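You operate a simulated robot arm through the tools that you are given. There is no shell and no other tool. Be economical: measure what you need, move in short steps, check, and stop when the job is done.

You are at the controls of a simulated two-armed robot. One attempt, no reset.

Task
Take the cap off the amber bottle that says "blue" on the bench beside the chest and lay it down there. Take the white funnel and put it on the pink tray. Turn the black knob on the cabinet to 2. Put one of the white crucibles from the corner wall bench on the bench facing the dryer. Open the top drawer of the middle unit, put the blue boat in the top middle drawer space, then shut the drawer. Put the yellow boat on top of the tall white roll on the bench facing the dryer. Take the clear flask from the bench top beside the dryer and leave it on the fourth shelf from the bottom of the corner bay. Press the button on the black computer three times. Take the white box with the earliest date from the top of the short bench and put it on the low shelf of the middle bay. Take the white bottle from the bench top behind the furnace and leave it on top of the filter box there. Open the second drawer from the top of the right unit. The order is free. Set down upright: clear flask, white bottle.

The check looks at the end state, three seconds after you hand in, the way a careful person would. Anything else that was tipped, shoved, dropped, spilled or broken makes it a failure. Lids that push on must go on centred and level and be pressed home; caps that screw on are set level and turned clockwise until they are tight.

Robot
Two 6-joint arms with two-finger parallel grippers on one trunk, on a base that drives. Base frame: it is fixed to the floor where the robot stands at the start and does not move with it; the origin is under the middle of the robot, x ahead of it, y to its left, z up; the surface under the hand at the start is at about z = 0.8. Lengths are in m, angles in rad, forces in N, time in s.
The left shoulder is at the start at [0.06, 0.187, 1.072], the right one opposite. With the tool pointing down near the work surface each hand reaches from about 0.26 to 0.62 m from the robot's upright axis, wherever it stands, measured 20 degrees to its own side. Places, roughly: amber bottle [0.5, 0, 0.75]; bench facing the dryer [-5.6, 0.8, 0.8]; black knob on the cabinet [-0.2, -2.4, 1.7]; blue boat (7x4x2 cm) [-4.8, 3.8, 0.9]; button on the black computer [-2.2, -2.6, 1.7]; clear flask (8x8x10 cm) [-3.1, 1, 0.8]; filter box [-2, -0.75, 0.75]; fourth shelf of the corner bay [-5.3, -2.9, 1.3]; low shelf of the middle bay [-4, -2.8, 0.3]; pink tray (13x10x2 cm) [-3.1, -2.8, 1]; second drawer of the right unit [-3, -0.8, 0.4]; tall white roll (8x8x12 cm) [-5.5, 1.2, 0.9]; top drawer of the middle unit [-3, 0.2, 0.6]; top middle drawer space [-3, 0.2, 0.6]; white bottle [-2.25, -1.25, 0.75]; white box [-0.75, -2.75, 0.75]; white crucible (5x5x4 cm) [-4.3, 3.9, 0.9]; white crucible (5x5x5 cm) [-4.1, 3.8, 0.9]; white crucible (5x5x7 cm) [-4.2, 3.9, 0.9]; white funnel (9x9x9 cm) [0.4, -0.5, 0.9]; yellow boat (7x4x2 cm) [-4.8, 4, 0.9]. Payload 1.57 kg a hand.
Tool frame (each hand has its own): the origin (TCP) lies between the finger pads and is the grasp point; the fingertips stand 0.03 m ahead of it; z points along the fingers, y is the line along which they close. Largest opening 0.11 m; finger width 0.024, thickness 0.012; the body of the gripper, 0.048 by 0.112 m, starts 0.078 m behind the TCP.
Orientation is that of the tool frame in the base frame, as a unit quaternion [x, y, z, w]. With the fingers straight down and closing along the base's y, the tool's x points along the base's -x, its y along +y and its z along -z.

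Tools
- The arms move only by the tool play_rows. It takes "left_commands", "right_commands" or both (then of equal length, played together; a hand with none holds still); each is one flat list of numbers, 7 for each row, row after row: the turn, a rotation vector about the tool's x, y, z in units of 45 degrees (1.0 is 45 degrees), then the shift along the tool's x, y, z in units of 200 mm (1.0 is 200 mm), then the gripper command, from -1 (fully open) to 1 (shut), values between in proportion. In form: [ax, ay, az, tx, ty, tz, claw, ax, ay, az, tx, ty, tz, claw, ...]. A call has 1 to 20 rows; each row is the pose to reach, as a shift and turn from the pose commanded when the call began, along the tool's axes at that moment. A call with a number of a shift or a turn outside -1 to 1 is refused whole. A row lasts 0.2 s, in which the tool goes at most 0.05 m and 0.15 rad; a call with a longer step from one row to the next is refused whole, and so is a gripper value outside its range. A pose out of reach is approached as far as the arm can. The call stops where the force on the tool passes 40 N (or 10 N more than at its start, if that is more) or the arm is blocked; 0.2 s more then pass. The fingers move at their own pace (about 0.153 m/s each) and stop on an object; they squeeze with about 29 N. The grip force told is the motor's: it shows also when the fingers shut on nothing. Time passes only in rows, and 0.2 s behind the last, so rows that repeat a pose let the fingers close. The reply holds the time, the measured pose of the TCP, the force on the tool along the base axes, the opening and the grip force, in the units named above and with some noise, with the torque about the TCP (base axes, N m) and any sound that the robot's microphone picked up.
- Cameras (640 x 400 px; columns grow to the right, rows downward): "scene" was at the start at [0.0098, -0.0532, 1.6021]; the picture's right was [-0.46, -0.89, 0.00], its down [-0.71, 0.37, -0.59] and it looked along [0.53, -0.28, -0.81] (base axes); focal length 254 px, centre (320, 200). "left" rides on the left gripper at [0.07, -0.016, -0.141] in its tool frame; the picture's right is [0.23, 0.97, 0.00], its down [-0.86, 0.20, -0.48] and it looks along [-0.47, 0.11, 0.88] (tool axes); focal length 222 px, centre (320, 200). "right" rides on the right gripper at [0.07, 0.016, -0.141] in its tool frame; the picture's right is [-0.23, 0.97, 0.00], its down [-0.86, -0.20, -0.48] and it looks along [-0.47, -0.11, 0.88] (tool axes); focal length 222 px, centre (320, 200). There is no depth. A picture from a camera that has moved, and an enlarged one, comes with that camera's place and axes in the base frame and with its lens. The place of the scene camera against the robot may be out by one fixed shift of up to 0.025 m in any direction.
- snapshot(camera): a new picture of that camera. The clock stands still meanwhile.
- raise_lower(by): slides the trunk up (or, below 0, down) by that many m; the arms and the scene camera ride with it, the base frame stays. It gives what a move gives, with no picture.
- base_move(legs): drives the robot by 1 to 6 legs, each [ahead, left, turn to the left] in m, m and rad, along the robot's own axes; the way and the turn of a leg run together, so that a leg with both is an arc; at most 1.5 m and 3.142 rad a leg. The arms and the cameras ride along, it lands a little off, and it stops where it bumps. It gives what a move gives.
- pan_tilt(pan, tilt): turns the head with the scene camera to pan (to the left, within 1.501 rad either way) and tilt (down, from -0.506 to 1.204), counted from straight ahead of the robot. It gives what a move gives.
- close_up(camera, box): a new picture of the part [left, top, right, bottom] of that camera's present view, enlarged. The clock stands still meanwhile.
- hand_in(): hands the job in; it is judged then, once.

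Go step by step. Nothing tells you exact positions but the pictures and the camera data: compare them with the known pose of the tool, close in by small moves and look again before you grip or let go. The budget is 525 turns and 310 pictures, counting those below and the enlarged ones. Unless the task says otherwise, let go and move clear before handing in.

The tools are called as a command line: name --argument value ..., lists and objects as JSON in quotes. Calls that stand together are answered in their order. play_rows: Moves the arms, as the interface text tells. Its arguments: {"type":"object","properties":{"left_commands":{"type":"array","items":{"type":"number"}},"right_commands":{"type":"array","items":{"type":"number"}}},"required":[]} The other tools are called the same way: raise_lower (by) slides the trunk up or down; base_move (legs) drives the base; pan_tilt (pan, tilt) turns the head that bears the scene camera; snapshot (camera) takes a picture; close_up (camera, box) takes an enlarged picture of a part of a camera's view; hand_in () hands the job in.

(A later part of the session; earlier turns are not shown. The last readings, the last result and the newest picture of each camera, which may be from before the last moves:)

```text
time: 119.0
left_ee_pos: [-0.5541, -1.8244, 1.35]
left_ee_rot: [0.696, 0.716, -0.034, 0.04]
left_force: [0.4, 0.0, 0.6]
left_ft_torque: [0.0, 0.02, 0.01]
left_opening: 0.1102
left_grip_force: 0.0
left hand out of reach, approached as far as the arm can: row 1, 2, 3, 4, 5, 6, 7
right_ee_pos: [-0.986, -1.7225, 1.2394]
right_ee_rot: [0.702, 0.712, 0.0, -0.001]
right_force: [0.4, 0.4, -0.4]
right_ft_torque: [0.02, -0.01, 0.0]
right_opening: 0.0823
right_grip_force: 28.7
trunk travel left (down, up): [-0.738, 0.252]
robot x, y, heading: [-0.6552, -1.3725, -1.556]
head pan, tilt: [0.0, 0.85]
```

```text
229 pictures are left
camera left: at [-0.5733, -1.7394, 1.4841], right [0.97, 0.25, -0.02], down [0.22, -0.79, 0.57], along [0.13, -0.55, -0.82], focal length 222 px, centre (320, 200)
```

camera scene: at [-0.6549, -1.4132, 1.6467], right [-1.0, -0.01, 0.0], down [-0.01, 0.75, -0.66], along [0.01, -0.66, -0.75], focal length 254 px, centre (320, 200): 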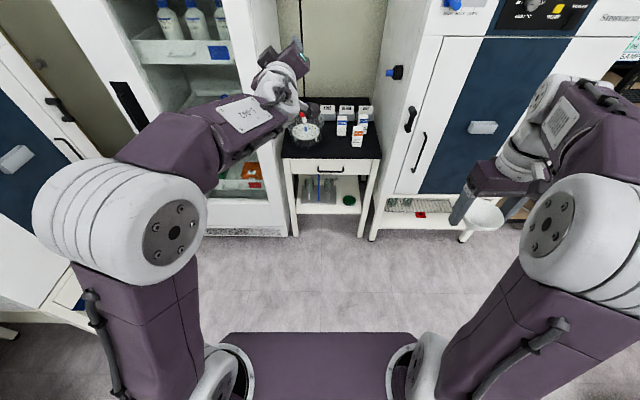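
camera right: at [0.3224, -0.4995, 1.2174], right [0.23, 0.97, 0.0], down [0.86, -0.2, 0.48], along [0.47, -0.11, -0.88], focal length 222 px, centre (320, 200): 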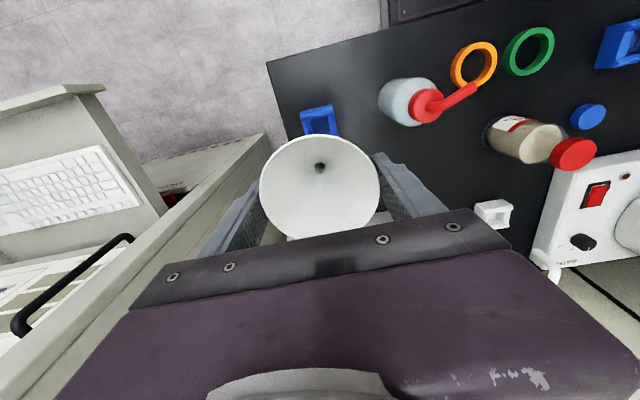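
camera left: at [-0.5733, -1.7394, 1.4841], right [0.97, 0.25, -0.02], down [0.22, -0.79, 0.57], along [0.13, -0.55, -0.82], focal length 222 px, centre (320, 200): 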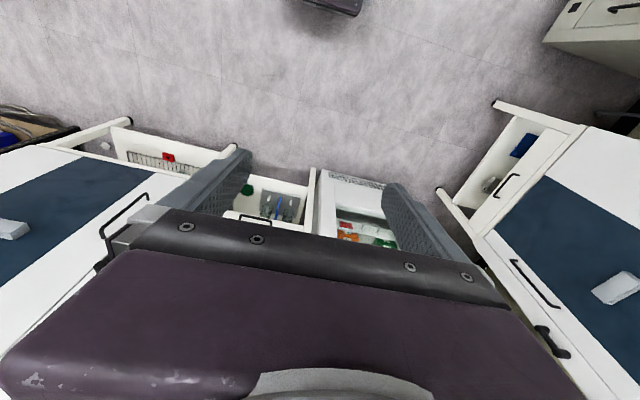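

I lower the left hand to 1.15 and drive up to the short bench.

play_rows --left_commands '[0, 0.05, 0, 0, 0, 0.2, -1, 0, 0.1, 0, 0, 0, 0.4, -1, 0, 0.1, 0, 0, 0, 0.6, -1, 0, 0.1, 0, 0, 0, 0.8, -1, 0, 0.1, 0, 0, 0, 1.0, -1, 0, 0.1, 0, 0, 0, 1.0, -1]'

base_move --legs '[[0, -0.2, 0], [0.52, 0, 0]]'

snapshot --camera "left"

snapshot --camera "scene"

```text
time: 120.4
left_ee_pos: [-0.5539, -1.8452, 1.1492]
left_ee_rot: [0.697, 0.717, -0.007, 0.011]
left_force: [0.3, -1.2, 0.6]
left_ft_torque: [0.0, 0.01, -0.01]
left_opening: 0.11
left_grip_force: 0.1
right_ee_pos: [-0.9856, -1.7225, 1.2396]
right_ee_rot: [0.701, 0.713, -0.001, -0.001]
right_force: [1.0, 0.2, 0.4]
right_ft_torque: [0.02, -0.01, 0.01]
right_opening: 0.0823
right_grip_force: 28.8
trunk travel left (down, up): [-0.738, 0.252]
robot x, y, heading: [-0.6629, -1.3761, -1.551]
head pan, tilt: [0.0, 0.85]
```

```text
time: 124.7
left_ee_pos: [-0.7492, -2.3718, 1.1495]
left_ee_rot: [0.697, 0.717, -0.008, 0.012]
left_force: [1.3, 0.3, 0.0]
left_ft_torque: [0.04, 0.02, -0.01]
left_opening: 0.1099
left_grip_force: 0.1
right_ee_pos: [-1.1815, -2.2469, 1.2394]
right_ee_rot: [0.702, 0.713, 0.0, 0.001]
right_force: [0.1, -0.2, -0.4]
right_ft_torque: [-0.05, -0.03, -0.03]
right_opening: 0.0823
right_grip_force: 28.6
trunk travel left (down, up): [-0.738, 0.252]
robot x, y, heading: [-0.8585, -1.9038, -1.553]
head pan, tilt: [0.0, 0.85]
```

```text
228 pictures are left
camera left: at [-0.7688, -2.2972, 1.2902], right [0.97, 0.25, 0.0], down [0.22, -0.84, 0.5], along [0.13, -0.49, -0.86], focal length 222 px, centre (320, 200)
```

left: 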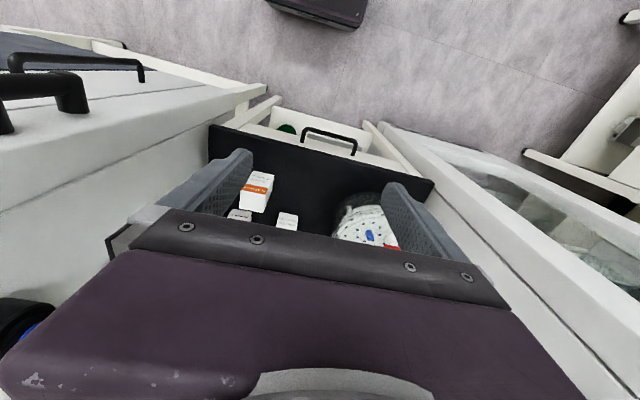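

```text
227 pictures are left
camera scene: at [-0.8501, -1.9393, 1.6466], right [-1.0, -0.01, 0.0], down [-0.01, 0.75, -0.66], along [0.01, -0.66, -0.75], focal length 254 px, centre (320, 200)
```

scene: 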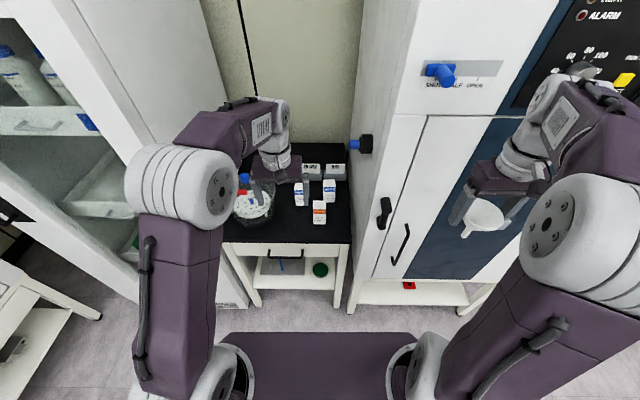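

close_up --camera "left" --box '[210, 120, 330, 240]'

close_up --camera "scene" --box '[220, 130, 360, 250]'

```text
3.33 times, centred on (270, 180) of left
camera zoom: at [-0.7688, -2.2972, 1.2902], right [0.97, 0.25, 0.0], down [0.22, -0.84, 0.5], along [0.13, -0.49, -0.86], focal length 740 px, centre (487, 267)
```

zoom: 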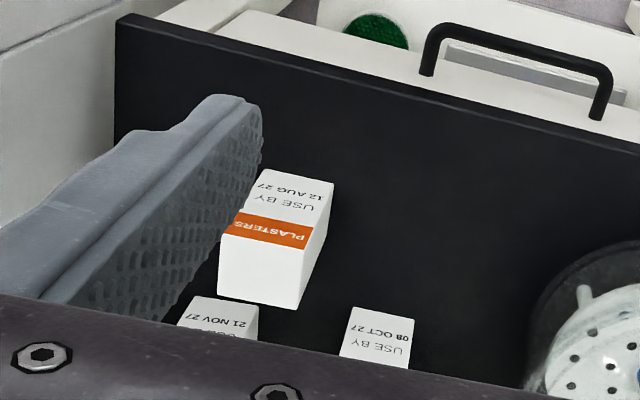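

```text
3.33 times, centred on (290, 190) of scene
camera zoom: at [-0.8501, -1.9393, 1.6466], right [-1.0, -0.01, 0.0], down [-0.01, 0.75, -0.66], along [0.01, -0.66, -0.75], focal length 846 px, centre (420, 233)
```

zoom: 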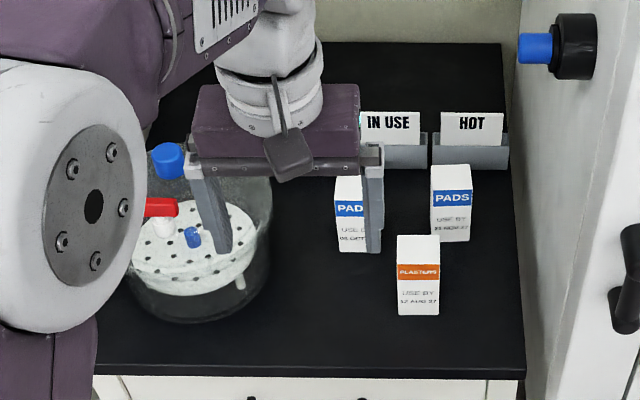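

All three dates read: 12 AUG 27 (PLASTERS) is earliest. I move the left hand over it.

play_rows --left_commands '[0, 0, 0, -0.13, -0.09, 0.08, -1, 0, 0, 0, -0.26, -0.18, 0.16, -1, 0, 0, 0, -0.39, -0.27, 0.24, -1, 0, 0, 0, -0.52, -0.36, 0.32, -1, 0, 0, 0, -0.68, -0.45, 0.4, -1, 0, 0, 0, -0.8, -0.455, 0.5, -1, 0, 0, 0, -0.8, -0.455, 0.5, -1]'

snapshot --camera "left"

```text
time: 126.3
left_ee_pos: [-0.8194, -2.479, 1.0443]
left_ee_rot: [0.697, 0.717, -0.007, 0.011]
left_force: [-0.3, 0.4, -0.4]
left_ft_torque: [-0.01, -0.04, 0.0]
left_opening: 0.1101
left_grip_force: 0.0
left hand out of reach, approached as far as the arm can: row 4, 5, 6, 7
right_ee_pos: [-1.181, -2.2494, 1.2386]
right_ee_rot: [0.702, 0.712, 0.001, -0.001]
right_force: [-0.7, -0.1, -0.2]
right_ft_torque: [0.01, 0.0, 0.01]
right_opening: 0.0826
right_grip_force: 29.4
trunk travel left (down, up): [-0.738, 0.252]
robot x, y, heading: [-0.8541, -1.9016, -1.561]
head pan, tilt: [0.0, 0.85]
```

```text
224 pictures are left
camera left: at [-0.8384, -2.4062, 1.1849], right [0.97, 0.25, 0.0], down [0.22, -0.84, 0.5], along [0.13, -0.49, -0.86], focal length 222 px, centre (320, 200)
```

left: 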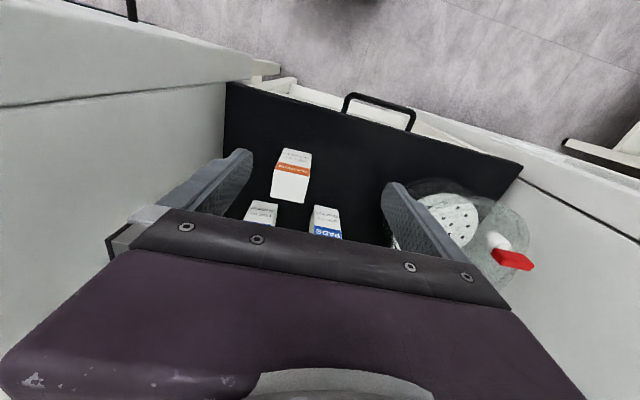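

Box top is at [-0.841, -2.5525, 0.911]. The arm is at its reach limit, so I drive 7 cm forward and then position over the box.

base_move --legs '[[0.07, 0, 0]]'

```text
time: 127.3
left_ee_pos: [-0.8192, -2.5461, 1.0475]
left_ee_rot: [0.698, 0.716, -0.008, 0.012]
left_force: [-0.3, 0.4, -0.2]
left_ft_torque: [-0.03, -0.04, 0.02]
left_opening: 0.1098
left_grip_force: 0.0
right_ee_pos: [-1.1813, -2.3143, 1.2402]
right_ee_rot: [0.702, 0.712, 0.0, 0.001]
right_force: [-0.5, 0.7, -0.9]
right_ft_torque: [-0.05, 0.03, 0.03]
right_opening: 0.0825
right_grip_force: 29.3
trunk travel left (down, up): [-0.738, 0.252]
robot x, y, heading: [-0.8544, -1.9714, -1.559]
head pan, tilt: [0.0, 0.85]
```

play_rows --left_commands '[0, 0, 0, 0, 0, 0.05, -1, 0, 0, 0, 0, 0, 0.1, -1, 0, 0, 0, 0, 0, 0.1, -1]'

```text
time: 128.1
left_ee_pos: [-0.8174, -2.5506, 1.0248]
left_ee_rot: [0.697, 0.717, -0.007, 0.011]
left_force: [0.0, -0.8, -0.1]
left_ft_torque: [0.02, -0.01, 0.01]
left_opening: 0.11
left_grip_force: 0.0
right_ee_pos: [-1.1806, -2.3201, 1.2384]
right_ee_rot: [0.702, 0.712, 0.0, 0.0]
right_force: [-0.4, -0.7, 0.0]
right_ft_torque: [0.01, 0.0, 0.0]
right_opening: 0.0824
right_grip_force: 28.8
trunk travel left (down, up): [-0.738, 0.252]
robot x, y, heading: [-0.8527, -1.9707, -1.557]
head pan, tilt: [0.0, 0.85]
```

play_rows --left_commands '[0, 0, 0, 0.005, -0.06, 0.1, -1, 0, 0, 0, 0.012, -0.118, 0.2, -1, 0, 0, 0, 0.012, -0.118, 0.27, -1, 0, 0, 0, 0.012, -0.118, 0.27, -1]'

snapshot --camera "left"

```text
time: 129.1
left_ee_pos: [-0.8417, -2.5473, 0.971]
left_ee_rot: [0.697, 0.717, -0.008, 0.013]
left_force: [-0.2, 0.1, 0.1]
left_ft_torque: [-0.03, 0.01, 0.0]
left_opening: 0.1101
left_grip_force: 0.0
right_ee_pos: [-1.1802, -2.3174, 1.2381]
right_ee_rot: [0.702, 0.712, 0.0, 0.0]
right_force: [-0.2, 1.0, -1.0]
right_ft_torque: [0.0, 0.01, 0.03]
right_opening: 0.0824
right_grip_force: 29.1
trunk travel left (down, up): [-0.738, 0.252]
robot x, y, heading: [-0.8542, -1.9779, -1.558]
head pan, tilt: [0.0, 0.85]
```

```text
223 pictures are left
camera left: at [-0.861, -2.4734, 1.1108], right [0.97, 0.25, 0.0], down [0.22, -0.84, 0.5], along [0.13, -0.49, -0.86], focal length 222 px, centre (320, 200)
```

left: 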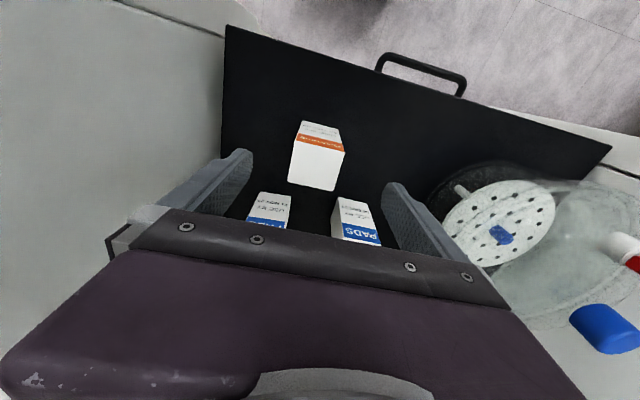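

Centred. I lower with fingers at 85 mm and grip.

play_rows --left_commands '[0, 0, 0, 0.01, 0, 0.15, -0.55, 0, 0, 0, 0.01, 0, 0.3, -0.55, 0, 0, 0, 0.01, 0, 0.45, -0.55, 0, 0, 0, 0.01, 0, 0.45, -0.55, 0, 0, 0, 0.01, 0, 0.45, 1, 0, 0, 0, 0.01, 0, 0.45, 1, 0, 0, 0, 0.01, 0, 0.45, 1]'

snapshot --camera "left"

```text
time: 130.7
left_ee_pos: [-0.8374, -2.5399, 0.884]
left_ee_rot: [0.697, 0.717, -0.009, 0.012]
left_force: [0.2, -0.3, 1.9]
left_ft_torque: [-0.08, 0.06, 0.01]
left_opening: 0.0492
left_grip_force: 29.1
left hand out of reach, approached as far as the arm can: row 2, 3, 4, 5, 6, 7
right_ee_pos: [-1.1814, -2.3174, 1.2389]
right_ee_rot: [0.702, 0.712, -0.001, 0.0]
right_force: [0.3, -0.1, -0.1]
right_ft_torque: [0.02, 0.02, -0.01]
right_opening: 0.0823
right_grip_force: 29.0
trunk travel left (down, up): [-0.738, 0.252]
robot x, y, heading: [-0.8518, -1.9666, -1.555]
head pan, tilt: [0.0, 0.85]
```

```text
222 pictures are left
camera left: at [-0.8571, -2.4653, 1.0233], right [0.97, 0.25, 0.0], down [0.22, -0.84, 0.5], along [0.13, -0.49, -0.86], focal length 222 px, centre (320, 200)
```

left: 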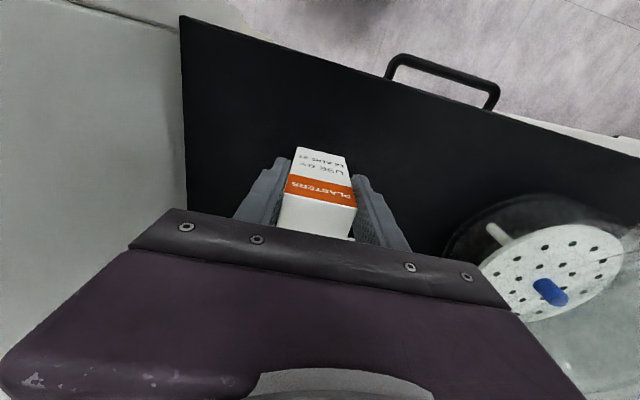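

Gripped. I lift with the trunk and back away.

raise_lower --by 0.2

base_move --legs '[[-0.55, 0, 0]]'

snapshot --camera "left"

snapshot --camera "scene"

```text
time: 132.8
left_ee_pos: [-0.8377, -2.54, 1.0822]
left_ee_rot: [0.697, 0.717, -0.008, 0.011]
left_force: [1.2, 0.3, -0.1]
left_ft_torque: [0.02, -0.01, -0.04]
left_opening: 0.049
left_grip_force: 29.0
right_ee_pos: [-1.1815, -2.3172, 1.4387]
right_ee_rot: [0.702, 0.712, -0.001, 0.001]
right_force: [0.3, 0.1, -0.2]
right_ft_torque: [0.01, -0.02, 0.02]
right_opening: 0.0824
right_grip_force: 29.0
trunk travel left (down, up): [-0.938, 0.052]
robot x, y, heading: [-0.8528, -1.974, -1.555]
head pan, tilt: [0.0, 0.85]
```

```text
time: 136.0
left_ee_pos: [-0.8439, -1.9887, 1.081]
left_ee_rot: [0.696, 0.718, -0.007, 0.011]
left_force: [0.9, -0.3, -2.1]
left_ft_torque: [-0.02, -0.01, 0.0]
left_opening: 0.0491
left_grip_force: 29.2
right_ee_pos: [-1.1857, -1.769, 1.4381]
right_ee_rot: [0.7, 0.714, 0.001, -0.001]
right_force: [0.0, 0.5, 0.6]
right_ft_torque: [0.01, 0.01, -0.02]
right_opening: 0.0827
right_grip_force: 28.8
trunk travel left (down, up): [-0.938, 0.052]
robot x, y, heading: [-0.8664, -1.4164, -1.553]
head pan, tilt: [0.0, 0.85]
```

```text
221 pictures are left
camera left: at [-0.8631, -1.9144, 1.2223], right [0.97, 0.26, 0.0], down [0.22, -0.84, 0.5], along [0.13, -0.48, -0.87], focal length 222 px, centre (320, 200)
```

left: 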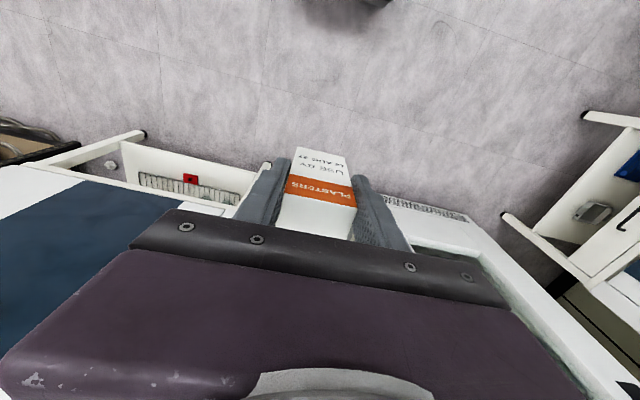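

```text
220 pictures are left
camera scene: at [-0.8573, -1.4594, 1.8466], right [-1.0, -0.02, 0.0], down [-0.01, 0.75, -0.66], along [0.01, -0.66, -0.75], focal length 254 px, centre (320, 200)
```

scene: 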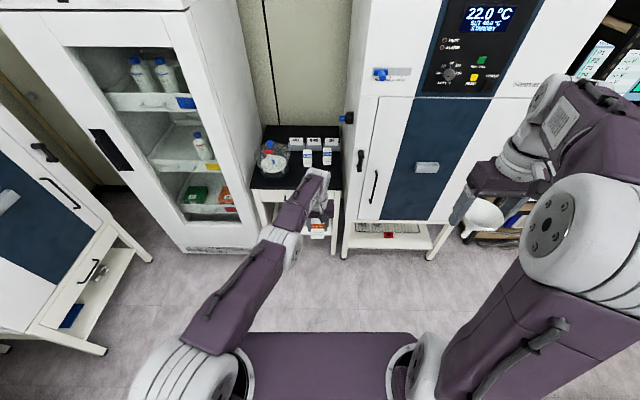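

Box held, others undisturbed. I tuck the left hand and look toward -x down the aisle.

play_rows --left_commands '[0, 0, 0, 0.2, 0.1, -0.05, 1, 0, 0, 0, 0.4, 0.2, -0.1, 1, 0, 0, 0, 0.6, 0.3, -0.15, 1, 0, 0, 0, 0.8, 0.4, -0.2, 1, 0, 0, 0, 1.0, 0.5, -0.25, 1, 0, 0, 0, 1.0, 0.5, -0.25, 1]'

pan_tilt --pan -1.4 --tilt 0.45

snapshot --camera "scene"

```text
time: 137.4
left_ee_pos: [-0.8401, -1.9866, 1.0835]
left_ee_rot: [0.696, 0.718, -0.007, 0.011]
left_force: [0.2, -1.4, -0.9]
left_ft_torque: [0.02, 0.01, -0.02]
left_opening: 0.0491
left_grip_force: 29.4
left hand out of reach, approached as far as the arm can: row 1, 2, 3, 4, 5, 6
right_ee_pos: [-1.1861, -1.7664, 1.4389]
right_ee_rot: [0.7, 0.714, 0.0, 0.0]
right_force: [0.0, -0.4, 0.1]
right_ft_torque: [-0.01, 0.0, 0.02]
right_opening: 0.0826
right_grip_force: 29.6
trunk travel left (down, up): [-0.938, 0.052]
robot x, y, heading: [-0.8619, -1.4169, -1.551]
head pan, tilt: [0.0, 0.85]
```

```text
time: 138.9
left_ee_pos: [-0.8396, -1.9871, 1.0834]
left_ee_rot: [0.695, 0.719, -0.006, 0.011]
left_force: [-0.4, 0.2, -0.2]
left_ft_torque: [-0.03, -0.02, -0.01]
left_opening: 0.049
left_grip_force: 28.6
right_ee_pos: [-1.1868, -1.7655, 1.4395]
right_ee_rot: [0.7, 0.714, 0.0, 0.0]
right_force: [-0.2, -0.2, -1.0]
right_ft_torque: [0.01, -0.01, -0.01]
right_opening: 0.0826
right_grip_force: 28.9
trunk travel left (down, up): [-0.938, 0.052]
robot x, y, heading: [-0.8613, -1.424, -1.556]
head pan, tilt: [-1.4, 0.45]
```

```text
219 pictures are left
camera scene: at [-0.949, -1.3959, 1.8811], right [-0.19, 0.98, 0.0], down [0.43, 0.08, -0.9], along [-0.88, -0.17, -0.44], focal length 254 px, centre (320, 200)
```

scene: 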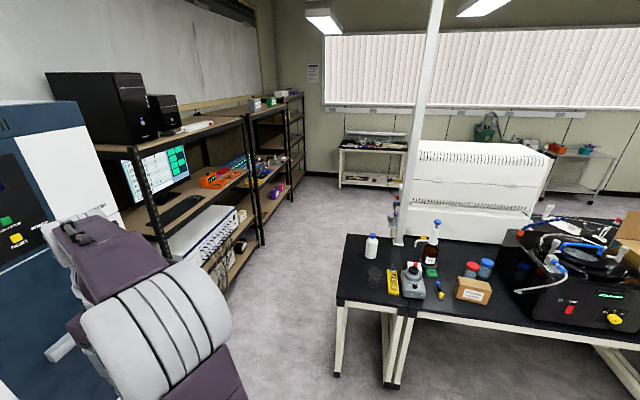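

The aisle lies between the shelving (front y≈-2.5) and the island (edge y≈-1.5). The left arm didn't retract; I try raising it first.

play_rows --left_commands '[0, 0, 0, 0.05, 0, -0.2, 1, 0, 0, 0, 0.1, 0, -0.4, 1, 0, 0, 0, 0.2, 0.05, -0.55, 1, 0, 0, 0, 0.4, 0.1, -0.55, 1, 0, 0, 0, 0.6, 0.15, -0.55, 1, 0, 0, 0, 0.8, 0.2, -0.55, 1, 0, 0, 0, 0.95, 0.2, -0.55, 1]'

```text
time: 140.6
left_ee_pos: [-0.8538, -1.9882, 1.1822]
left_ee_rot: [0.696, 0.718, -0.006, 0.011]
left_force: [0.3, -0.1, -0.1]
left_ft_torque: [-0.01, 0.0, 0.0]
left_opening: 0.0491
left_grip_force: 28.4
left hand out of reach, approached as far as the arm can: row 1, 2, 3, 4, 5, 6, 7
right_ee_pos: [-1.1875, -1.767, 1.4397]
right_ee_rot: [0.7, 0.714, 0.0, 0.0]
right_force: [1.0, 0.4, -0.1]
right_ft_torque: [-0.02, 0.06, 0.01]
right_opening: 0.0825
right_grip_force: 29.2
trunk travel left (down, up): [-0.938, 0.052]
robot x, y, heading: [-0.8584, -1.4189, -1.559]
head pan, tilt: [-1.4, 0.45]
```

play_rows --left_commands '[0, 0, 0, 0, 0.15, 0, 1, 0, 0, 0, 0, 0.3, 0, 1, 0, 0, 0, 0, 0.45, 0, 1, 0, 0, 0, 0, 0.6, 0, 1, 0, 0, 0, 0, 0.75, 0, 1]'

play_rows --left_commands '[0, 0, 0, 0.15, 0, 0, 1, 0, 0, 0, 0.3, 0, 0, 1, 0, 0, 0, 0.45, 0, 0, 1, 0, 0, 0, 0.6, 0, 0, 1, 0, 0, 0, 0.75, 0, 0, 1]'

```text
time: 141.8
left_ee_pos: [-0.7012, -2.0185, 1.1978]
left_ee_rot: [0.696, 0.718, -0.007, 0.009]
left_force: [0.6, 0.6, -0.4]
left_ft_torque: [-0.03, 0.0, 0.02]
left_opening: 0.0494
left_grip_force: 29.4
left hand out of reach, approached as far as the arm can: row 1, 2, 3, 4, 5
right_ee_pos: [-1.1847, -1.7663, 1.4393]
right_ee_rot: [0.7, 0.714, 0.0, -0.001]
right_force: [0.5, 0.2, 0.5]
right_ft_torque: [-0.06, 0.04, 0.01]
right_opening: 0.0824
right_grip_force: 29.2
trunk travel left (down, up): [-0.938, 0.052]
robot x, y, heading: [-0.8639, -1.4187, -1.553]
head pan, tilt: [-1.4, 0.45]
```

```text
time: 142.9
left_ee_pos: [-0.7051, -2.0185, 1.1981]
left_ee_rot: [0.695, 0.719, -0.007, 0.01]
left_force: [0.2, -0.2, -0.2]
left_ft_torque: [0.0, -0.02, -0.02]
left_opening: 0.0493
left_grip_force: 28.9
left hand out of reach, approached as far as the arm can: row 1, 2, 3, 4, 5
right_ee_pos: [-1.1854, -1.7661, 1.4394]
right_ee_rot: [0.7, 0.715, 0.0, 0.0]
right_force: [-0.1, -0.1, -0.8]
right_ft_torque: [0.02, 0.03, -0.02]
right_opening: 0.0822
right_grip_force: 29.0
trunk travel left (down, up): [-0.938, 0.052]
robot x, y, heading: [-0.8606, -1.421, -1.548]
head pan, tilt: [-1.4, 0.45]
```

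pan_tilt --pan 0.3 --tilt 0.9

snapshot --camera "scene"

```text
time: 144.7
left_ee_pos: [-0.7062, -2.0181, 1.1977]
left_ee_rot: [0.696, 0.718, -0.007, 0.011]
left_force: [0.1, 0.6, 0.3]
left_ft_torque: [0.02, 0.01, 0.0]
left_opening: 0.0492
left_grip_force: 28.8
right_ee_pos: [-1.1874, -1.7665, 1.4393]
right_ee_rot: [0.7, 0.714, 0.0, 0.0]
right_force: [0.0, -0.9, 0.7]
right_ft_torque: [-0.03, -0.02, 0.06]
right_opening: 0.0824
right_grip_force: 29.3
trunk travel left (down, up): [-0.938, 0.052]
robot x, y, heading: [-0.8628, -1.418, -1.555]
head pan, tilt: [0.3, 0.901]
```

```text
218 pictures are left
camera scene: at [-0.8352, -1.4504, 1.8428], right [-0.95, -0.31, 0.0], down [-0.24, 0.74, -0.62], along [0.19, -0.59, -0.78], focal length 254 px, centre (320, 200)
```

scene: 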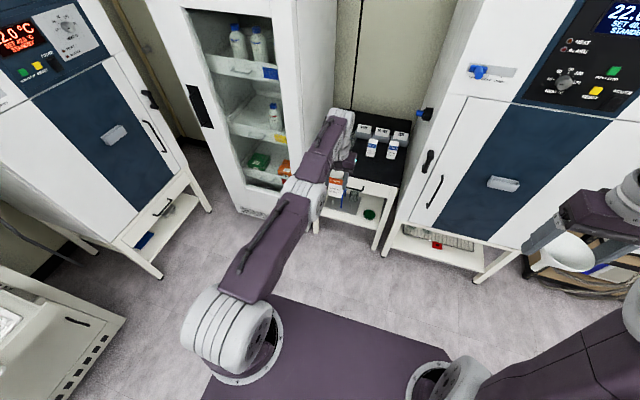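

play_rows --left_commands '[0, -0.16, 0, 0, 0, 0, 1, 0, -0.33, 0, 0, 0, 0, 1, 0, -0.5, 0, 0, 0, 0, 1, 0, -0.67, 0, 0, 0, 0, 1, 0, -0.84, 0, 0, 0, 0, 1, 0, -1, 0, 0, 0, 0, 1]'

play_rows --left_commands '[0, 0, 0, 0.1, 0, -0.1, 1, 0, 0, 0, 0.2, 0, -0.2, 1, 0, 0, 0, 0.3, 0, -0.3, 1, 0, 0, 0, 0.4, 0, -0.4, 1]'

snapshot --camera "scene"

```text
time: 145.9
left_ee_pos: [-0.7207, -2.1683, 1.24]
left_ee_rot: [0.658, 0.673, -0.236, 0.243]
left_force: [0.3, 1.0, -2.0]
left_ft_torque: [-0.11, -0.05, 0.02]
left_opening: 0.0492
left_grip_force: 29.1
left hand out of reach, approached as far as the arm can: row 1, 2, 3, 4, 5, 6
right_ee_pos: [-1.1867, -1.7681, 1.4388]
right_ee_rot: [0.701, 0.713, 0.0, -0.001]
right_force: [0.5, -0.4, -0.7]
right_ft_torque: [0.02, 0.01, 0.01]
right_opening: 0.0824
right_grip_force: 29.2
trunk travel left (down, up): [-0.938, 0.052]
robot x, y, heading: [-0.86, -1.418, -1.55]
head pan, tilt: [0.3, 0.901]
stopped in row 6 (left hand): the force on the tool passed its limit at 52 N (the readings are from after the stop); the commanded pose is now the measured one
```

```text
time: 146.9
left_ee_pos: [-0.7231, -2.0525, 1.2508]
left_ee_rot: [0.658, 0.673, -0.236, 0.243]
left_force: [-0.2, 0.5, 0.2]
left_ft_torque: [0.03, 0.04, -0.02]
left_opening: 0.0493
left_grip_force: 28.8
left hand out of reach, approached as far as the arm can: row 1
right_ee_pos: [-1.186, -1.767, 1.4387]
right_ee_rot: [0.7, 0.714, -0.001, 0.0]
right_force: [0.5, -0.4, -1.0]
right_ft_torque: [-0.03, -0.02, 0.0]
right_opening: 0.0824
right_grip_force: 29.0
trunk travel left (down, up): [-0.938, 0.052]
robot x, y, heading: [-0.8599, -1.4214, -1.551]
head pan, tilt: [0.3, 0.901]
```

```text
217 pictures are left
camera scene: at [-0.8352, -1.4497, 1.8427], right [-0.95, -0.31, 0.0], down [-0.24, 0.74, -0.62], along [0.19, -0.59, -0.78], focal length 254 px, centre (320, 200)
```

scene: 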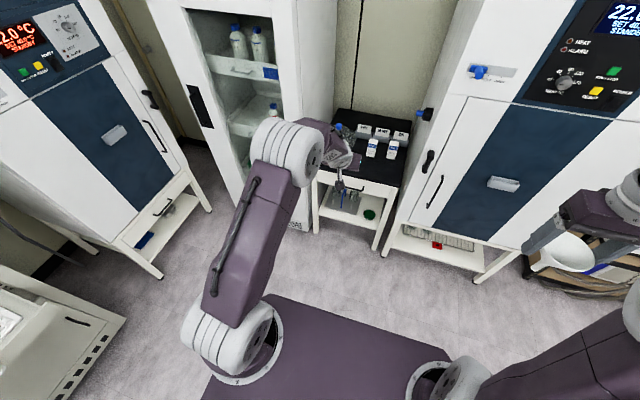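

The arm sprang into the elbow-up configuration. I check the box is still held properly.

snapshot --camera "left"

close_up --camera "scene" --box '[230, 90, 430, 240]'

```text
216 pictures are left
camera left: at [-0.7432, -1.9082, 1.3163], right [0.97, 0.2, -0.14], down [0.21, -0.35, 0.91], along [0.13, -0.92, -0.38], focal length 222 px, centre (320, 200)
```

left: 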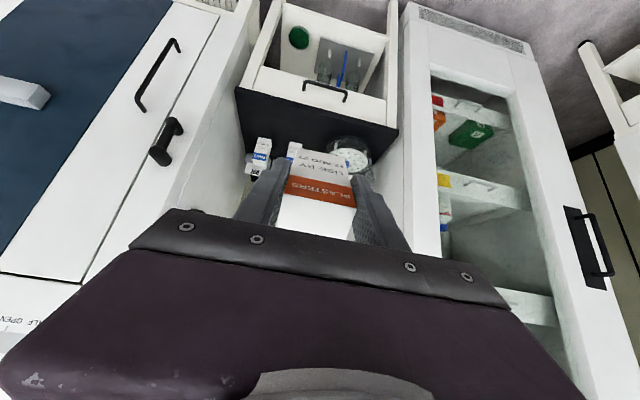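

```text
2.67 times, centred on (330, 165) of scene
camera zoom: at [-0.8352, -1.4497, 1.8427], right [-0.95, -0.31, 0.0], down [-0.24, 0.74, -0.62], along [0.19, -0.59, -0.78], focal length 676 px, centre (293, 293)
```

zoom: 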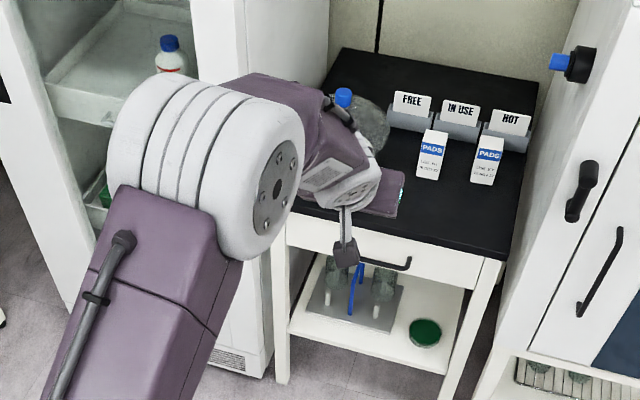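

Box is held and nothing was touched. Now I turn the hand vertical and tuck it in.

play_rows --left_commands '[0, 0.15, 0, 0.05, 0, -0.05, 1, 0, 0.3, 0, 0.1, 0, -0.1, 1, 0, 0.45, 0, 0.15, 0, -0.15, 1, 0, 0.6, 0, 0.2, 0, -0.2, 1, 0, 0.75, 0, 0.25, 0, -0.25, 1, 0, 0.87, 0, 0.3, 0, -0.3, 1, 0, 0.87, 0, 0.3, 0, -0.3, 1]'

play_rows --left_commands '[0, 0, 0, 0.2, 0, -0.1, 1, 0, 0, 0, 0.4, 0, -0.2, 1, 0, 0, 0, 0.6, 0, -0.3, 1, 0, 0, 0, 0.75, 0, -0.3, 1, 0, 0, 0, 0.75, 0, -0.3, 1]'

```text
time: 148.5
left_ee_pos: [-0.7233, -1.9684, 1.2585]
left_ee_rot: [0.699, 0.715, 0.0, 0.004]
left_force: [-1.0, 0.6, -0.1]
left_ft_torque: [0.03, -0.03, 0.01]
left_opening: 0.0494
left_grip_force: 29.1
right_ee_pos: [-1.1866, -1.766, 1.439]
right_ee_rot: [0.7, 0.714, 0.001, 0.001]
right_force: [0.3, 0.1, 0.1]
right_ft_torque: [-0.01, -0.01, 0.0]
right_opening: 0.0823
right_grip_force: 29.5
trunk travel left (down, up): [-0.938, 0.052]
robot x, y, heading: [-0.8591, -1.4205, -1.555]
head pan, tilt: [0.3, 0.901]
```

```text
time: 149.7
left_ee_pos: [-0.7276, -1.8193, 1.3164]
left_ee_rot: [0.698, 0.716, -0.001, 0.004]
left_force: [-0.3, 0.4, 0.2]
left_ft_torque: [0.0, -0.01, -0.02]
left_opening: 0.0491
left_grip_force: 28.6
right_ee_pos: [-1.187, -1.7673, 1.4387]
right_ee_rot: [0.7, 0.714, 0.0, 0.0]
right_force: [0.4, 0.7, -0.3]
right_ft_torque: [0.01, 0.0, 0.0]
right_opening: 0.0823
right_grip_force: 28.9
trunk travel left (down, up): [-0.938, 0.052]
robot x, y, heading: [-0.8632, -1.4166, -1.55]
head pan, tilt: [0.3, 0.901]
```

Both arms tucked. I turn to face -x, move to the aisle centre line and look.

base_move --legs '[[0, 0, -1.585], [0, 0.56, 0]]'

pan_tilt --pan 0.4 --tilt 0.35

snapshot --camera "scene"

```text
time: 156.7
left_ee_pos: [-1.2439, -2.1188, 1.3162]
left_ee_rot: [1.0, 0.018, -0.004, 0.003]
left_force: [0.1, -0.2, -0.4]
left_ft_torque: [0.0, 0.05, -0.05]
left_opening: 0.0493
left_grip_force: 28.9
right_ee_pos: [-1.197, -1.66, 1.4384]
right_ee_rot: [1.0, 0.016, 0.0, 0.001]
right_force: [-0.7, 0.3, -0.3]
right_ft_torque: [-0.02, 0.02, 0.01]
right_opening: 0.0822
right_grip_force: 28.9
trunk travel left (down, up): [-0.938, 0.052]
robot x, y, heading: [-0.8463, -1.9804, -3.115]
head pan, tilt: [0.3, 0.901]
```

```text
time: 157.7
left_ee_pos: [-1.2438, -2.1219, 1.3161]
left_ee_rot: [1.0, 0.018, -0.003, 0.001]
left_force: [0.1, 0.5, -0.9]
left_ft_torque: [0.03, -0.01, -0.01]
left_opening: 0.0494
left_grip_force: 29.3
right_ee_pos: [-1.1968, -1.6616, 1.4394]
right_ee_rot: [1.0, 0.015, 0.001, 0.0]
right_force: [-0.3, 0.3, -0.3]
right_ft_torque: [0.0, 0.03, 0.0]
right_opening: 0.0824
right_grip_force: 29.0
trunk travel left (down, up): [-0.938, 0.052]
robot x, y, heading: [-0.845, -1.9817, -3.116]
head pan, tilt: [0.4, 0.351]
```

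```text
214 pictures are left
camera scene: at [-0.866, -2.0389, 1.8902], right [-0.42, 0.91, 0.0], down [0.31, 0.14, -0.94], along [-0.85, -0.39, -0.34], focal length 254 px, centre (320, 200)
```

scene: 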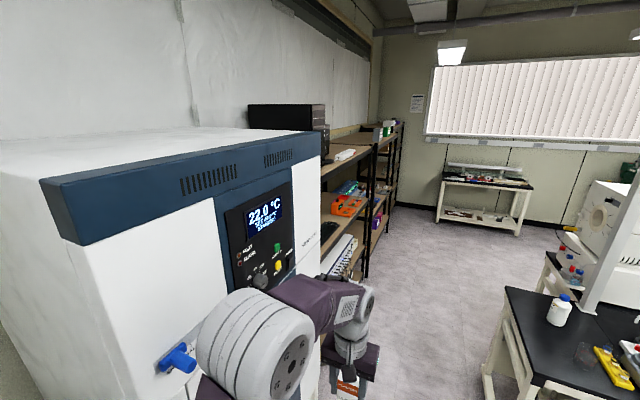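

Aisle is clear. I drive forward in two legs.

base_move --legs '[[0, 0.02, -0.026], [1.2, 0, 0], [0.9, 0, 0]]'

pan_tilt --pan 0.9 --tilt 0.6

snapshot --camera "scene"

```text
time: 168.5
left_ee_pos: [-3.3384, -2.1358, 1.3168]
left_ee_rot: [1.0, 0.004, -0.003, 0.001]
left_force: [0.5, 0.6, -0.1]
left_ft_torque: [-0.02, -0.02, 0.04]
left_opening: 0.0492
left_grip_force: 28.9
right_ee_pos: [-3.2786, -1.6755, 1.4385]
right_ee_rot: [1.0, 0.002, 0.0, 0.001]
right_force: [-0.2, -0.2, -0.1]
right_ft_torque: [0.02, -0.02, 0.01]
right_opening: 0.0824
right_grip_force: 29.3
trunk travel left (down, up): [-0.938, 0.052]
robot x, y, heading: [-2.9388, -2.0075, -3.139]
head pan, tilt: [0.4, 0.351]
```

```text
time: 169.4
left_ee_pos: [-3.3409, -2.1346, 1.317]
left_ee_rot: [1.0, 0.005, -0.002, 0.002]
left_force: [-1.5, -0.3, 0.0]
left_ft_torque: [0.0, -0.02, 0.0]
left_opening: 0.0491
left_grip_force: 29.1
right_ee_pos: [-3.2812, -1.6756, 1.4389]
right_ee_rot: [1.0, 0.002, 0.0, 0.0]
right_force: [-0.2, -0.6, -1.5]
right_ft_torque: [-0.01, 0.0, 0.01]
right_opening: 0.0827
right_grip_force: 29.0
trunk travel left (down, up): [-0.938, 0.052]
robot x, y, heading: [-2.9384, -2.0068, -3.14]
head pan, tilt: [0.901, 0.6]
```

```text
213 pictures are left
camera scene: at [-2.9294, -2.094, 1.8676], right [-0.78, 0.62, 0.0], down [0.35, 0.44, -0.83], along [-0.51, -0.65, -0.56], focal length 254 px, centre (320, 200)
```

scene: 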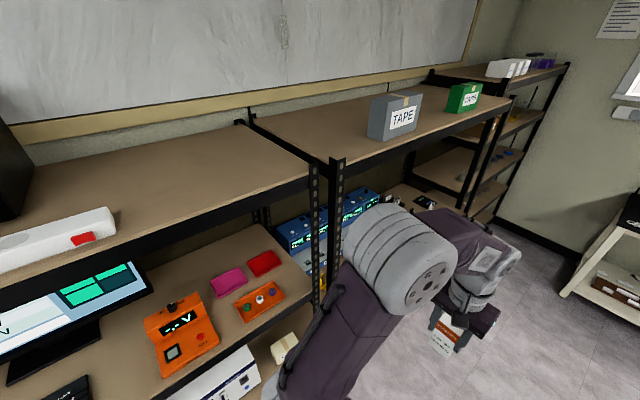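

The pink tray is on the mid shelf at about [-3.06, -2.87, 1.0]. I turn to face the shelf and begin rolling the right hand by 175° so its camera will be on top.

base_move --legs '[[0, -0.07, 0], [0, 0, 1.565]]'

play_rows --right_commands '[0, 0, 0.16, 0, 0, 0, 1, 0, 0, 0.33, 0, 0, 0, 1, 0, 0, 0.5, 0, 0, 0, 1, 0, 0, 0.67, 0, 0, 0, 1, 0, 0, 0.84, 0, 0, 0, 1, 0, 0, 0.97, 0, 0, 0, 1]'

play_rows --right_commands '[0, 0, 0.16, 0, 0, 0, 1, 0, 0, 0.33, 0, 0, 0, 1, 0, 0, 0.5, 0, 0, 0, 1, 0, 0, 0.67, 0, 0, 0, 1, 0, 0, 0.84, 0, 0, 0, 1, 0, 0, 0.97, 0, 0, 0, 1]'

play_rows --right_commands '[0, 0, 0.16, 0, 0, 0, 1, 0, 0, 0.33, 0, 0, 0, 1, 0, 0, 0.5, 0, 0, 0, 1, 0, 0, 0.67, 0, 0, 0, 1, 0, 0, 0.84, 0, 0, 0, 1, 0, 0, 0.97, 0, 0, 0, 1]'

play_rows --right_commands '[0, 0, 0.16, 0, 0, 0, 1, 0, 0, 0.33, 0, 0, 0, 1, 0, 0, 0.5, 0, 0, 0, 1, 0, 0, 0.67, 0, 0, 0, 1, 0, 0, 0.84, 0, 0, 0, 1]'

snapshot --camera "right"

pan_tilt --pan 0 --tilt 0.7

snapshot --camera "scene"

```text
time: 174.2
left_ee_pos: [-2.8092, -2.3367, 1.3171]
left_ee_rot: [0.703, 0.711, -0.001, 0.004]
left_force: [1.0, 0.4, -0.9]
left_ft_torque: [0.03, -0.02, 0.03]
left_opening: 0.0493
left_grip_force: 29.4
right_ee_pos: [-3.2666, -2.2788, 1.4399]
right_ee_rot: [0.704, 0.71, -0.001, -0.001]
right_force: [-0.7, -0.3, 1.2]
right_ft_torque: [-0.03, 0.01, 0.01]
right_opening: 0.0824
right_grip_force: 28.9
trunk travel left (down, up): [-0.938, 0.052]
robot x, y, heading: [-2.9369, -1.9374, -1.566]
head pan, tilt: [0.901, 0.6]
```

```text
time: 175.6
left_ee_pos: [-2.8082, -2.3357, 1.3162]
left_ee_rot: [0.702, 0.712, 0.0, 0.004]
left_force: [0.0, 0.3, -1.1]
left_ft_torque: [-0.02, 0.02, -0.01]
left_opening: 0.0491
left_grip_force: 29.4
right_ee_pos: [-3.2686, -2.279, 1.4393]
right_ee_rot: [0.919, 0.395, 0.001, -0.001]
right_force: [-0.5, -0.4, -0.1]
right_ft_torque: [-0.03, -0.03, -0.03]
right_opening: 0.0821
right_grip_force: 28.6
trunk travel left (down, up): [-0.938, 0.052]
robot x, y, heading: [-2.9418, -1.9326, -1.563]
head pan, tilt: [0.901, 0.6]
```

```text
time: 177.0
left_ee_pos: [-2.8082, -2.336, 1.3171]
left_ee_rot: [0.703, 0.711, -0.001, 0.004]
left_force: [-0.8, 0.4, -0.7]
left_ft_torque: [0.02, -0.02, -0.05]
left_opening: 0.0492
left_grip_force: 29.1
right_ee_pos: [-3.2674, -2.2787, 1.4394]
right_ee_rot: [1.0, 0.027, 0.001, 0.0]
right_force: [0.5, -0.2, -0.6]
right_ft_torque: [-0.02, -0.02, 0.03]
right_opening: 0.0825
right_grip_force: 29.0
trunk travel left (down, up): [-0.938, 0.052]
robot x, y, heading: [-2.9372, -1.9372, -1.561]
head pan, tilt: [0.901, 0.6]
```

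```text
time: 178.4
left_ee_pos: [-2.809, -2.3369, 1.3164]
left_ee_rot: [0.703, 0.712, -0.001, 0.003]
left_force: [-0.9, 0.3, -0.9]
left_ft_torque: [0.03, 0.02, -0.01]
left_opening: 0.0491
left_grip_force: 29.4
right_ee_pos: [-3.2677, -2.2785, 1.439]
right_ee_rot: [0.938, -0.348, -0.001, 0.0]
right_force: [-0.1, 0.0, -1.7]
right_ft_torque: [0.02, 0.03, 0.02]
right_opening: 0.0822
right_grip_force: 29.0
trunk travel left (down, up): [-0.938, 0.052]
robot x, y, heading: [-2.9379, -1.9379, -1.565]
head pan, tilt: [0.901, 0.6]
```

```text
time: 179.6
left_ee_pos: [-2.8086, -2.3378, 1.3178]
left_ee_rot: [0.703, 0.712, -0.001, 0.004]
left_force: [0.3, -0.2, 0.1]
left_ft_torque: [0.03, -0.01, 0.0]
left_opening: 0.0492
left_grip_force: 29.3
right_ee_pos: [-3.2688, -2.2797, 1.4393]
right_ee_rot: [0.774, -0.633, 0.0, 0.0]
right_force: [0.9, 0.6, 0.1]
right_ft_torque: [0.04, 0.0, 0.03]
right_opening: 0.0824
right_grip_force: 29.6
trunk travel left (down, up): [-0.938, 0.052]
robot x, y, heading: [-2.9383, -1.9352, -1.563]
head pan, tilt: [0.901, 0.6]
```

```text
212 pictures are left
camera right: at [-3.2687, -2.3511, 1.5808], right [-1.0, 0.03, 0.0], down [0.02, 0.88, 0.48], along [0.01, 0.48, -0.88], focal length 222 px, centre (320, 200)
```

right: 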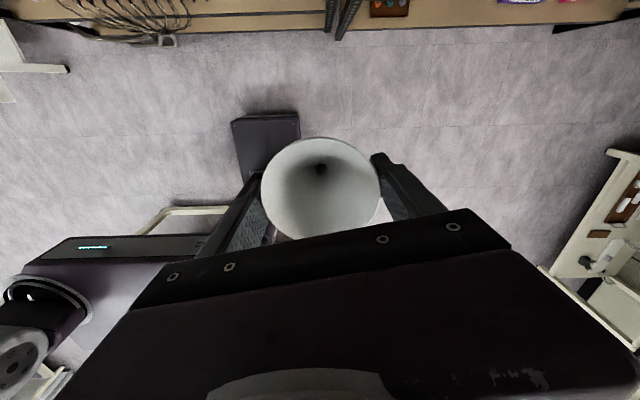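

```text
time: 180.8
left_ee_pos: [-2.8096, -2.3357, 1.3162]
left_ee_rot: [0.703, 0.711, -0.001, 0.004]
left_force: [0.5, 0.1, 0.6]
left_ft_torque: [0.01, 0.0, -0.02]
left_opening: 0.0491
left_grip_force: 28.4
right_ee_pos: [-3.2677, -2.2779, 1.4398]
right_ee_rot: [0.776, -0.631, 0.0, 0.0]
right_force: [0.2, -0.6, -0.7]
right_ft_torque: [-0.06, 0.01, -0.05]
right_opening: 0.0825
right_grip_force: 28.8
trunk travel left (down, up): [-0.938, 0.052]
robot x, y, heading: [-2.9342, -1.9406, -1.567]
head pan, tilt: [0.0, 0.7]
```

```text
211 pictures are left
camera scene: at [-2.9336, -1.9797, 1.8589], right [-1.0, -0.01, 0.0], down [0.0, 0.64, -0.76], along [0.0, -0.76, -0.64], focal length 254 px, centre (320, 200)
```

scene: 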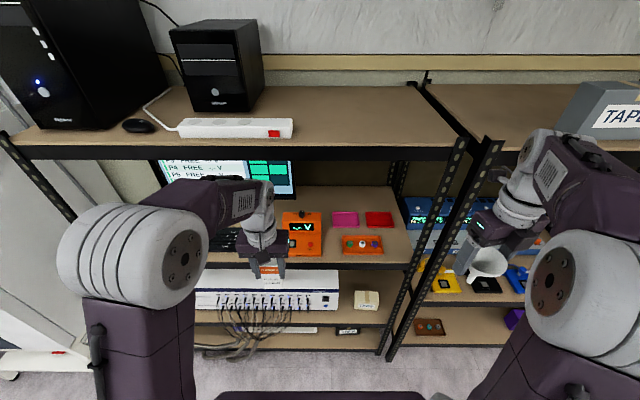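

Camera is now on the far side. I lower the trunk, pull the left hand back, and pitch the right hand forward ~65°.

raise_lower --by -0.22

play_rows --left_commands '[0, 0, 0, 0.1, 0, 0, 1, 0, 0, 0, 0.2, 0, 0, 1, 0, 0, 0, 0.3, 0, 0, 1, 0, 0, 0, 0.35, 0, 0, 1, 0, 0, 0, 0.35, 0, 0, 1, 0, 0, 0, 0.35, 0, 0, 1]' --right_commands '[0, 0.15, 0, 0, 0, -0.05, 1, 0, 0.3, 0, 0, 0, -0.1, 1, 0, 0.45, 0, 0, 0, -0.1, 1, 0, 0.6, 0, 0, 0, -0.1, 1, 0, 0.75, 0, 0, 0, -0.1, 1, 0, 0.9, 0, 0, 0, -0.1, 1]'

play_rows --right_commands '[0, 0.15, 0, 0, 0, 0, 1, 0, 0.3, 0, 0, 0, 0, 1, 0, 0.45, 0, 0, 0, 0, 1, 0, 0.54, 0, 0, 0, 0, 1]'

snapshot --camera "right"

snapshot --camera "scene"

```text
time: 183.2
left_ee_pos: [-2.8066, -2.336, 1.0957]
left_ee_rot: [0.704, 0.711, -0.002, 0.004]
left_force: [-0.3, 0.4, -0.1]
left_ft_torque: [0.0, 0.01, 0.0]
left_opening: 0.0494
left_grip_force: 29.7
right_ee_pos: [-3.2681, -2.2792, 1.2195]
right_ee_rot: [0.776, -0.631, 0.0, 0.0]
right_force: [-0.2, 0.8, -0.7]
right_ft_torque: [0.03, 0.01, 0.02]
right_opening: 0.0824
right_grip_force: 28.7
trunk travel left (down, up): [-0.718, 0.272]
robot x, y, heading: [-2.939, -1.9374, -1.565]
head pan, tilt: [0.0, 0.7]
```

```text
time: 184.6
left_ee_pos: [-2.8095, -2.2659, 1.0962]
left_ee_rot: [0.703, 0.711, -0.002, 0.004]
left_force: [-0.2, 0.5, 0.4]
left_ft_torque: [-0.05, 0.01, -0.01]
left_opening: 0.049
left_grip_force: 29.1
right_ee_pos: [-3.2657, -2.279, 1.2392]
right_ee_rot: [0.727, -0.592, 0.269, 0.219]
right_force: [1.1, -0.3, -0.9]
right_ft_torque: [0.0, -0.01, 0.0]
right_opening: 0.0824
right_grip_force: 29.2
trunk travel left (down, up): [-0.718, 0.272]
robot x, y, heading: [-2.9372, -1.9383, -1.564]
head pan, tilt: [0.0, 0.7]
```

```text
time: 185.6
left_ee_pos: [-2.8099, -2.2659, 1.097]
left_ee_rot: [0.703, 0.711, -0.001, 0.004]
left_force: [-0.3, 0.4, 0.3]
left_ft_torque: [0.01, 0.02, -0.01]
left_opening: 0.0491
left_grip_force: 28.6
right_ee_pos: [-3.2679, -2.2795, 1.2382]
right_ee_rot: [0.655, -0.533, 0.416, 0.339]
right_force: [-0.4, 0.5, -1.4]
right_ft_torque: [-0.02, -0.02, 0.02]
right_opening: 0.0824
right_grip_force: 29.2
trunk travel left (down, up): [-0.718, 0.272]
robot x, y, heading: [-2.9381, -1.9367, -1.566]
head pan, tilt: [0.0, 0.7]
```

```text
210 pictures are left
camera right: at [-3.3029, -2.1863, 1.3628], right [-0.97, -0.1, -0.2], down [0.04, 0.82, -0.57], along [0.23, -0.56, -0.79], focal length 222 px, centre (320, 200)
```

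right: 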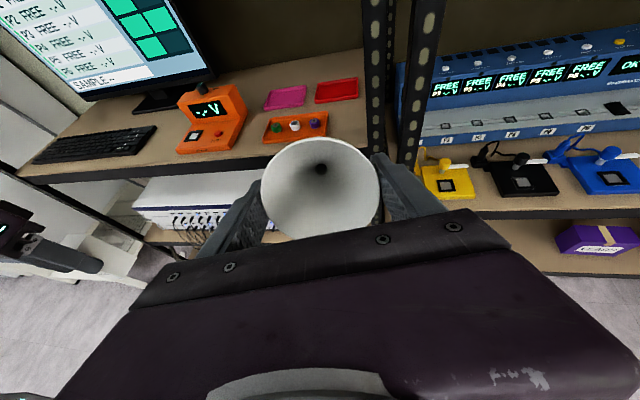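

```text
209 pictures are left
camera scene: at [-2.9341, -1.9796, 1.6389], right [-1.0, -0.01, 0.0], down [0.0, 0.64, -0.76], along [0.0, -0.76, -0.64], focal length 254 px, centre (320, 200)
```

scene: 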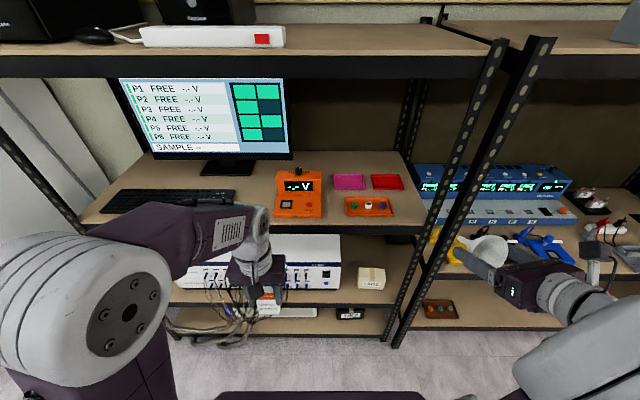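

The tray centre triangulates to [-3.036, -2.862, 1.0]. I move the base forward and left.

base_move --legs '[[0.21, 0.14, 0]]'

snapshot --camera "right"

```text
time: 187.4
left_ee_pos: [-2.6688, -2.4743, 1.0962]
left_ee_rot: [0.703, 0.711, -0.001, 0.004]
left_force: [0.0, -0.3, -0.3]
left_ft_torque: [0.0, 0.01, -0.01]
left_opening: 0.0493
left_grip_force: 28.7
right_ee_pos: [-3.1277, -2.4877, 1.2394]
right_ee_rot: [0.655, -0.534, 0.415, 0.338]
right_force: [0.1, -0.2, -0.6]
right_ft_torque: [0.03, 0.02, 0.01]
right_opening: 0.0824
right_grip_force: 28.8
trunk travel left (down, up): [-0.718, 0.272]
robot x, y, heading: [-2.7953, -2.1454, -1.562]
head pan, tilt: [0.0, 0.7]
```

```text
208 pictures are left
camera right: at [-3.1622, -2.3948, 1.3629], right [-0.97, -0.1, -0.21], down [0.03, 0.82, -0.57], along [0.23, -0.56, -0.8], focal length 222 px, centre (320, 200)
```

right: 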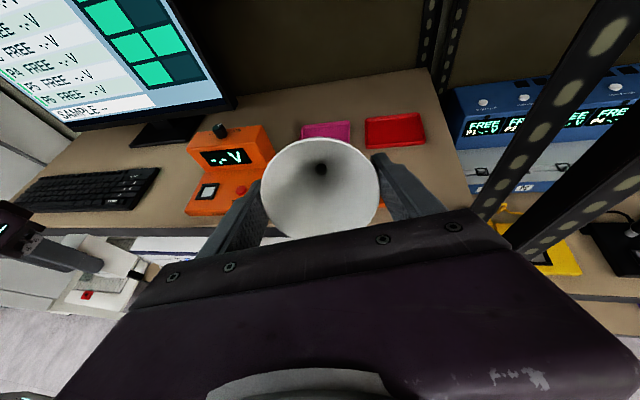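

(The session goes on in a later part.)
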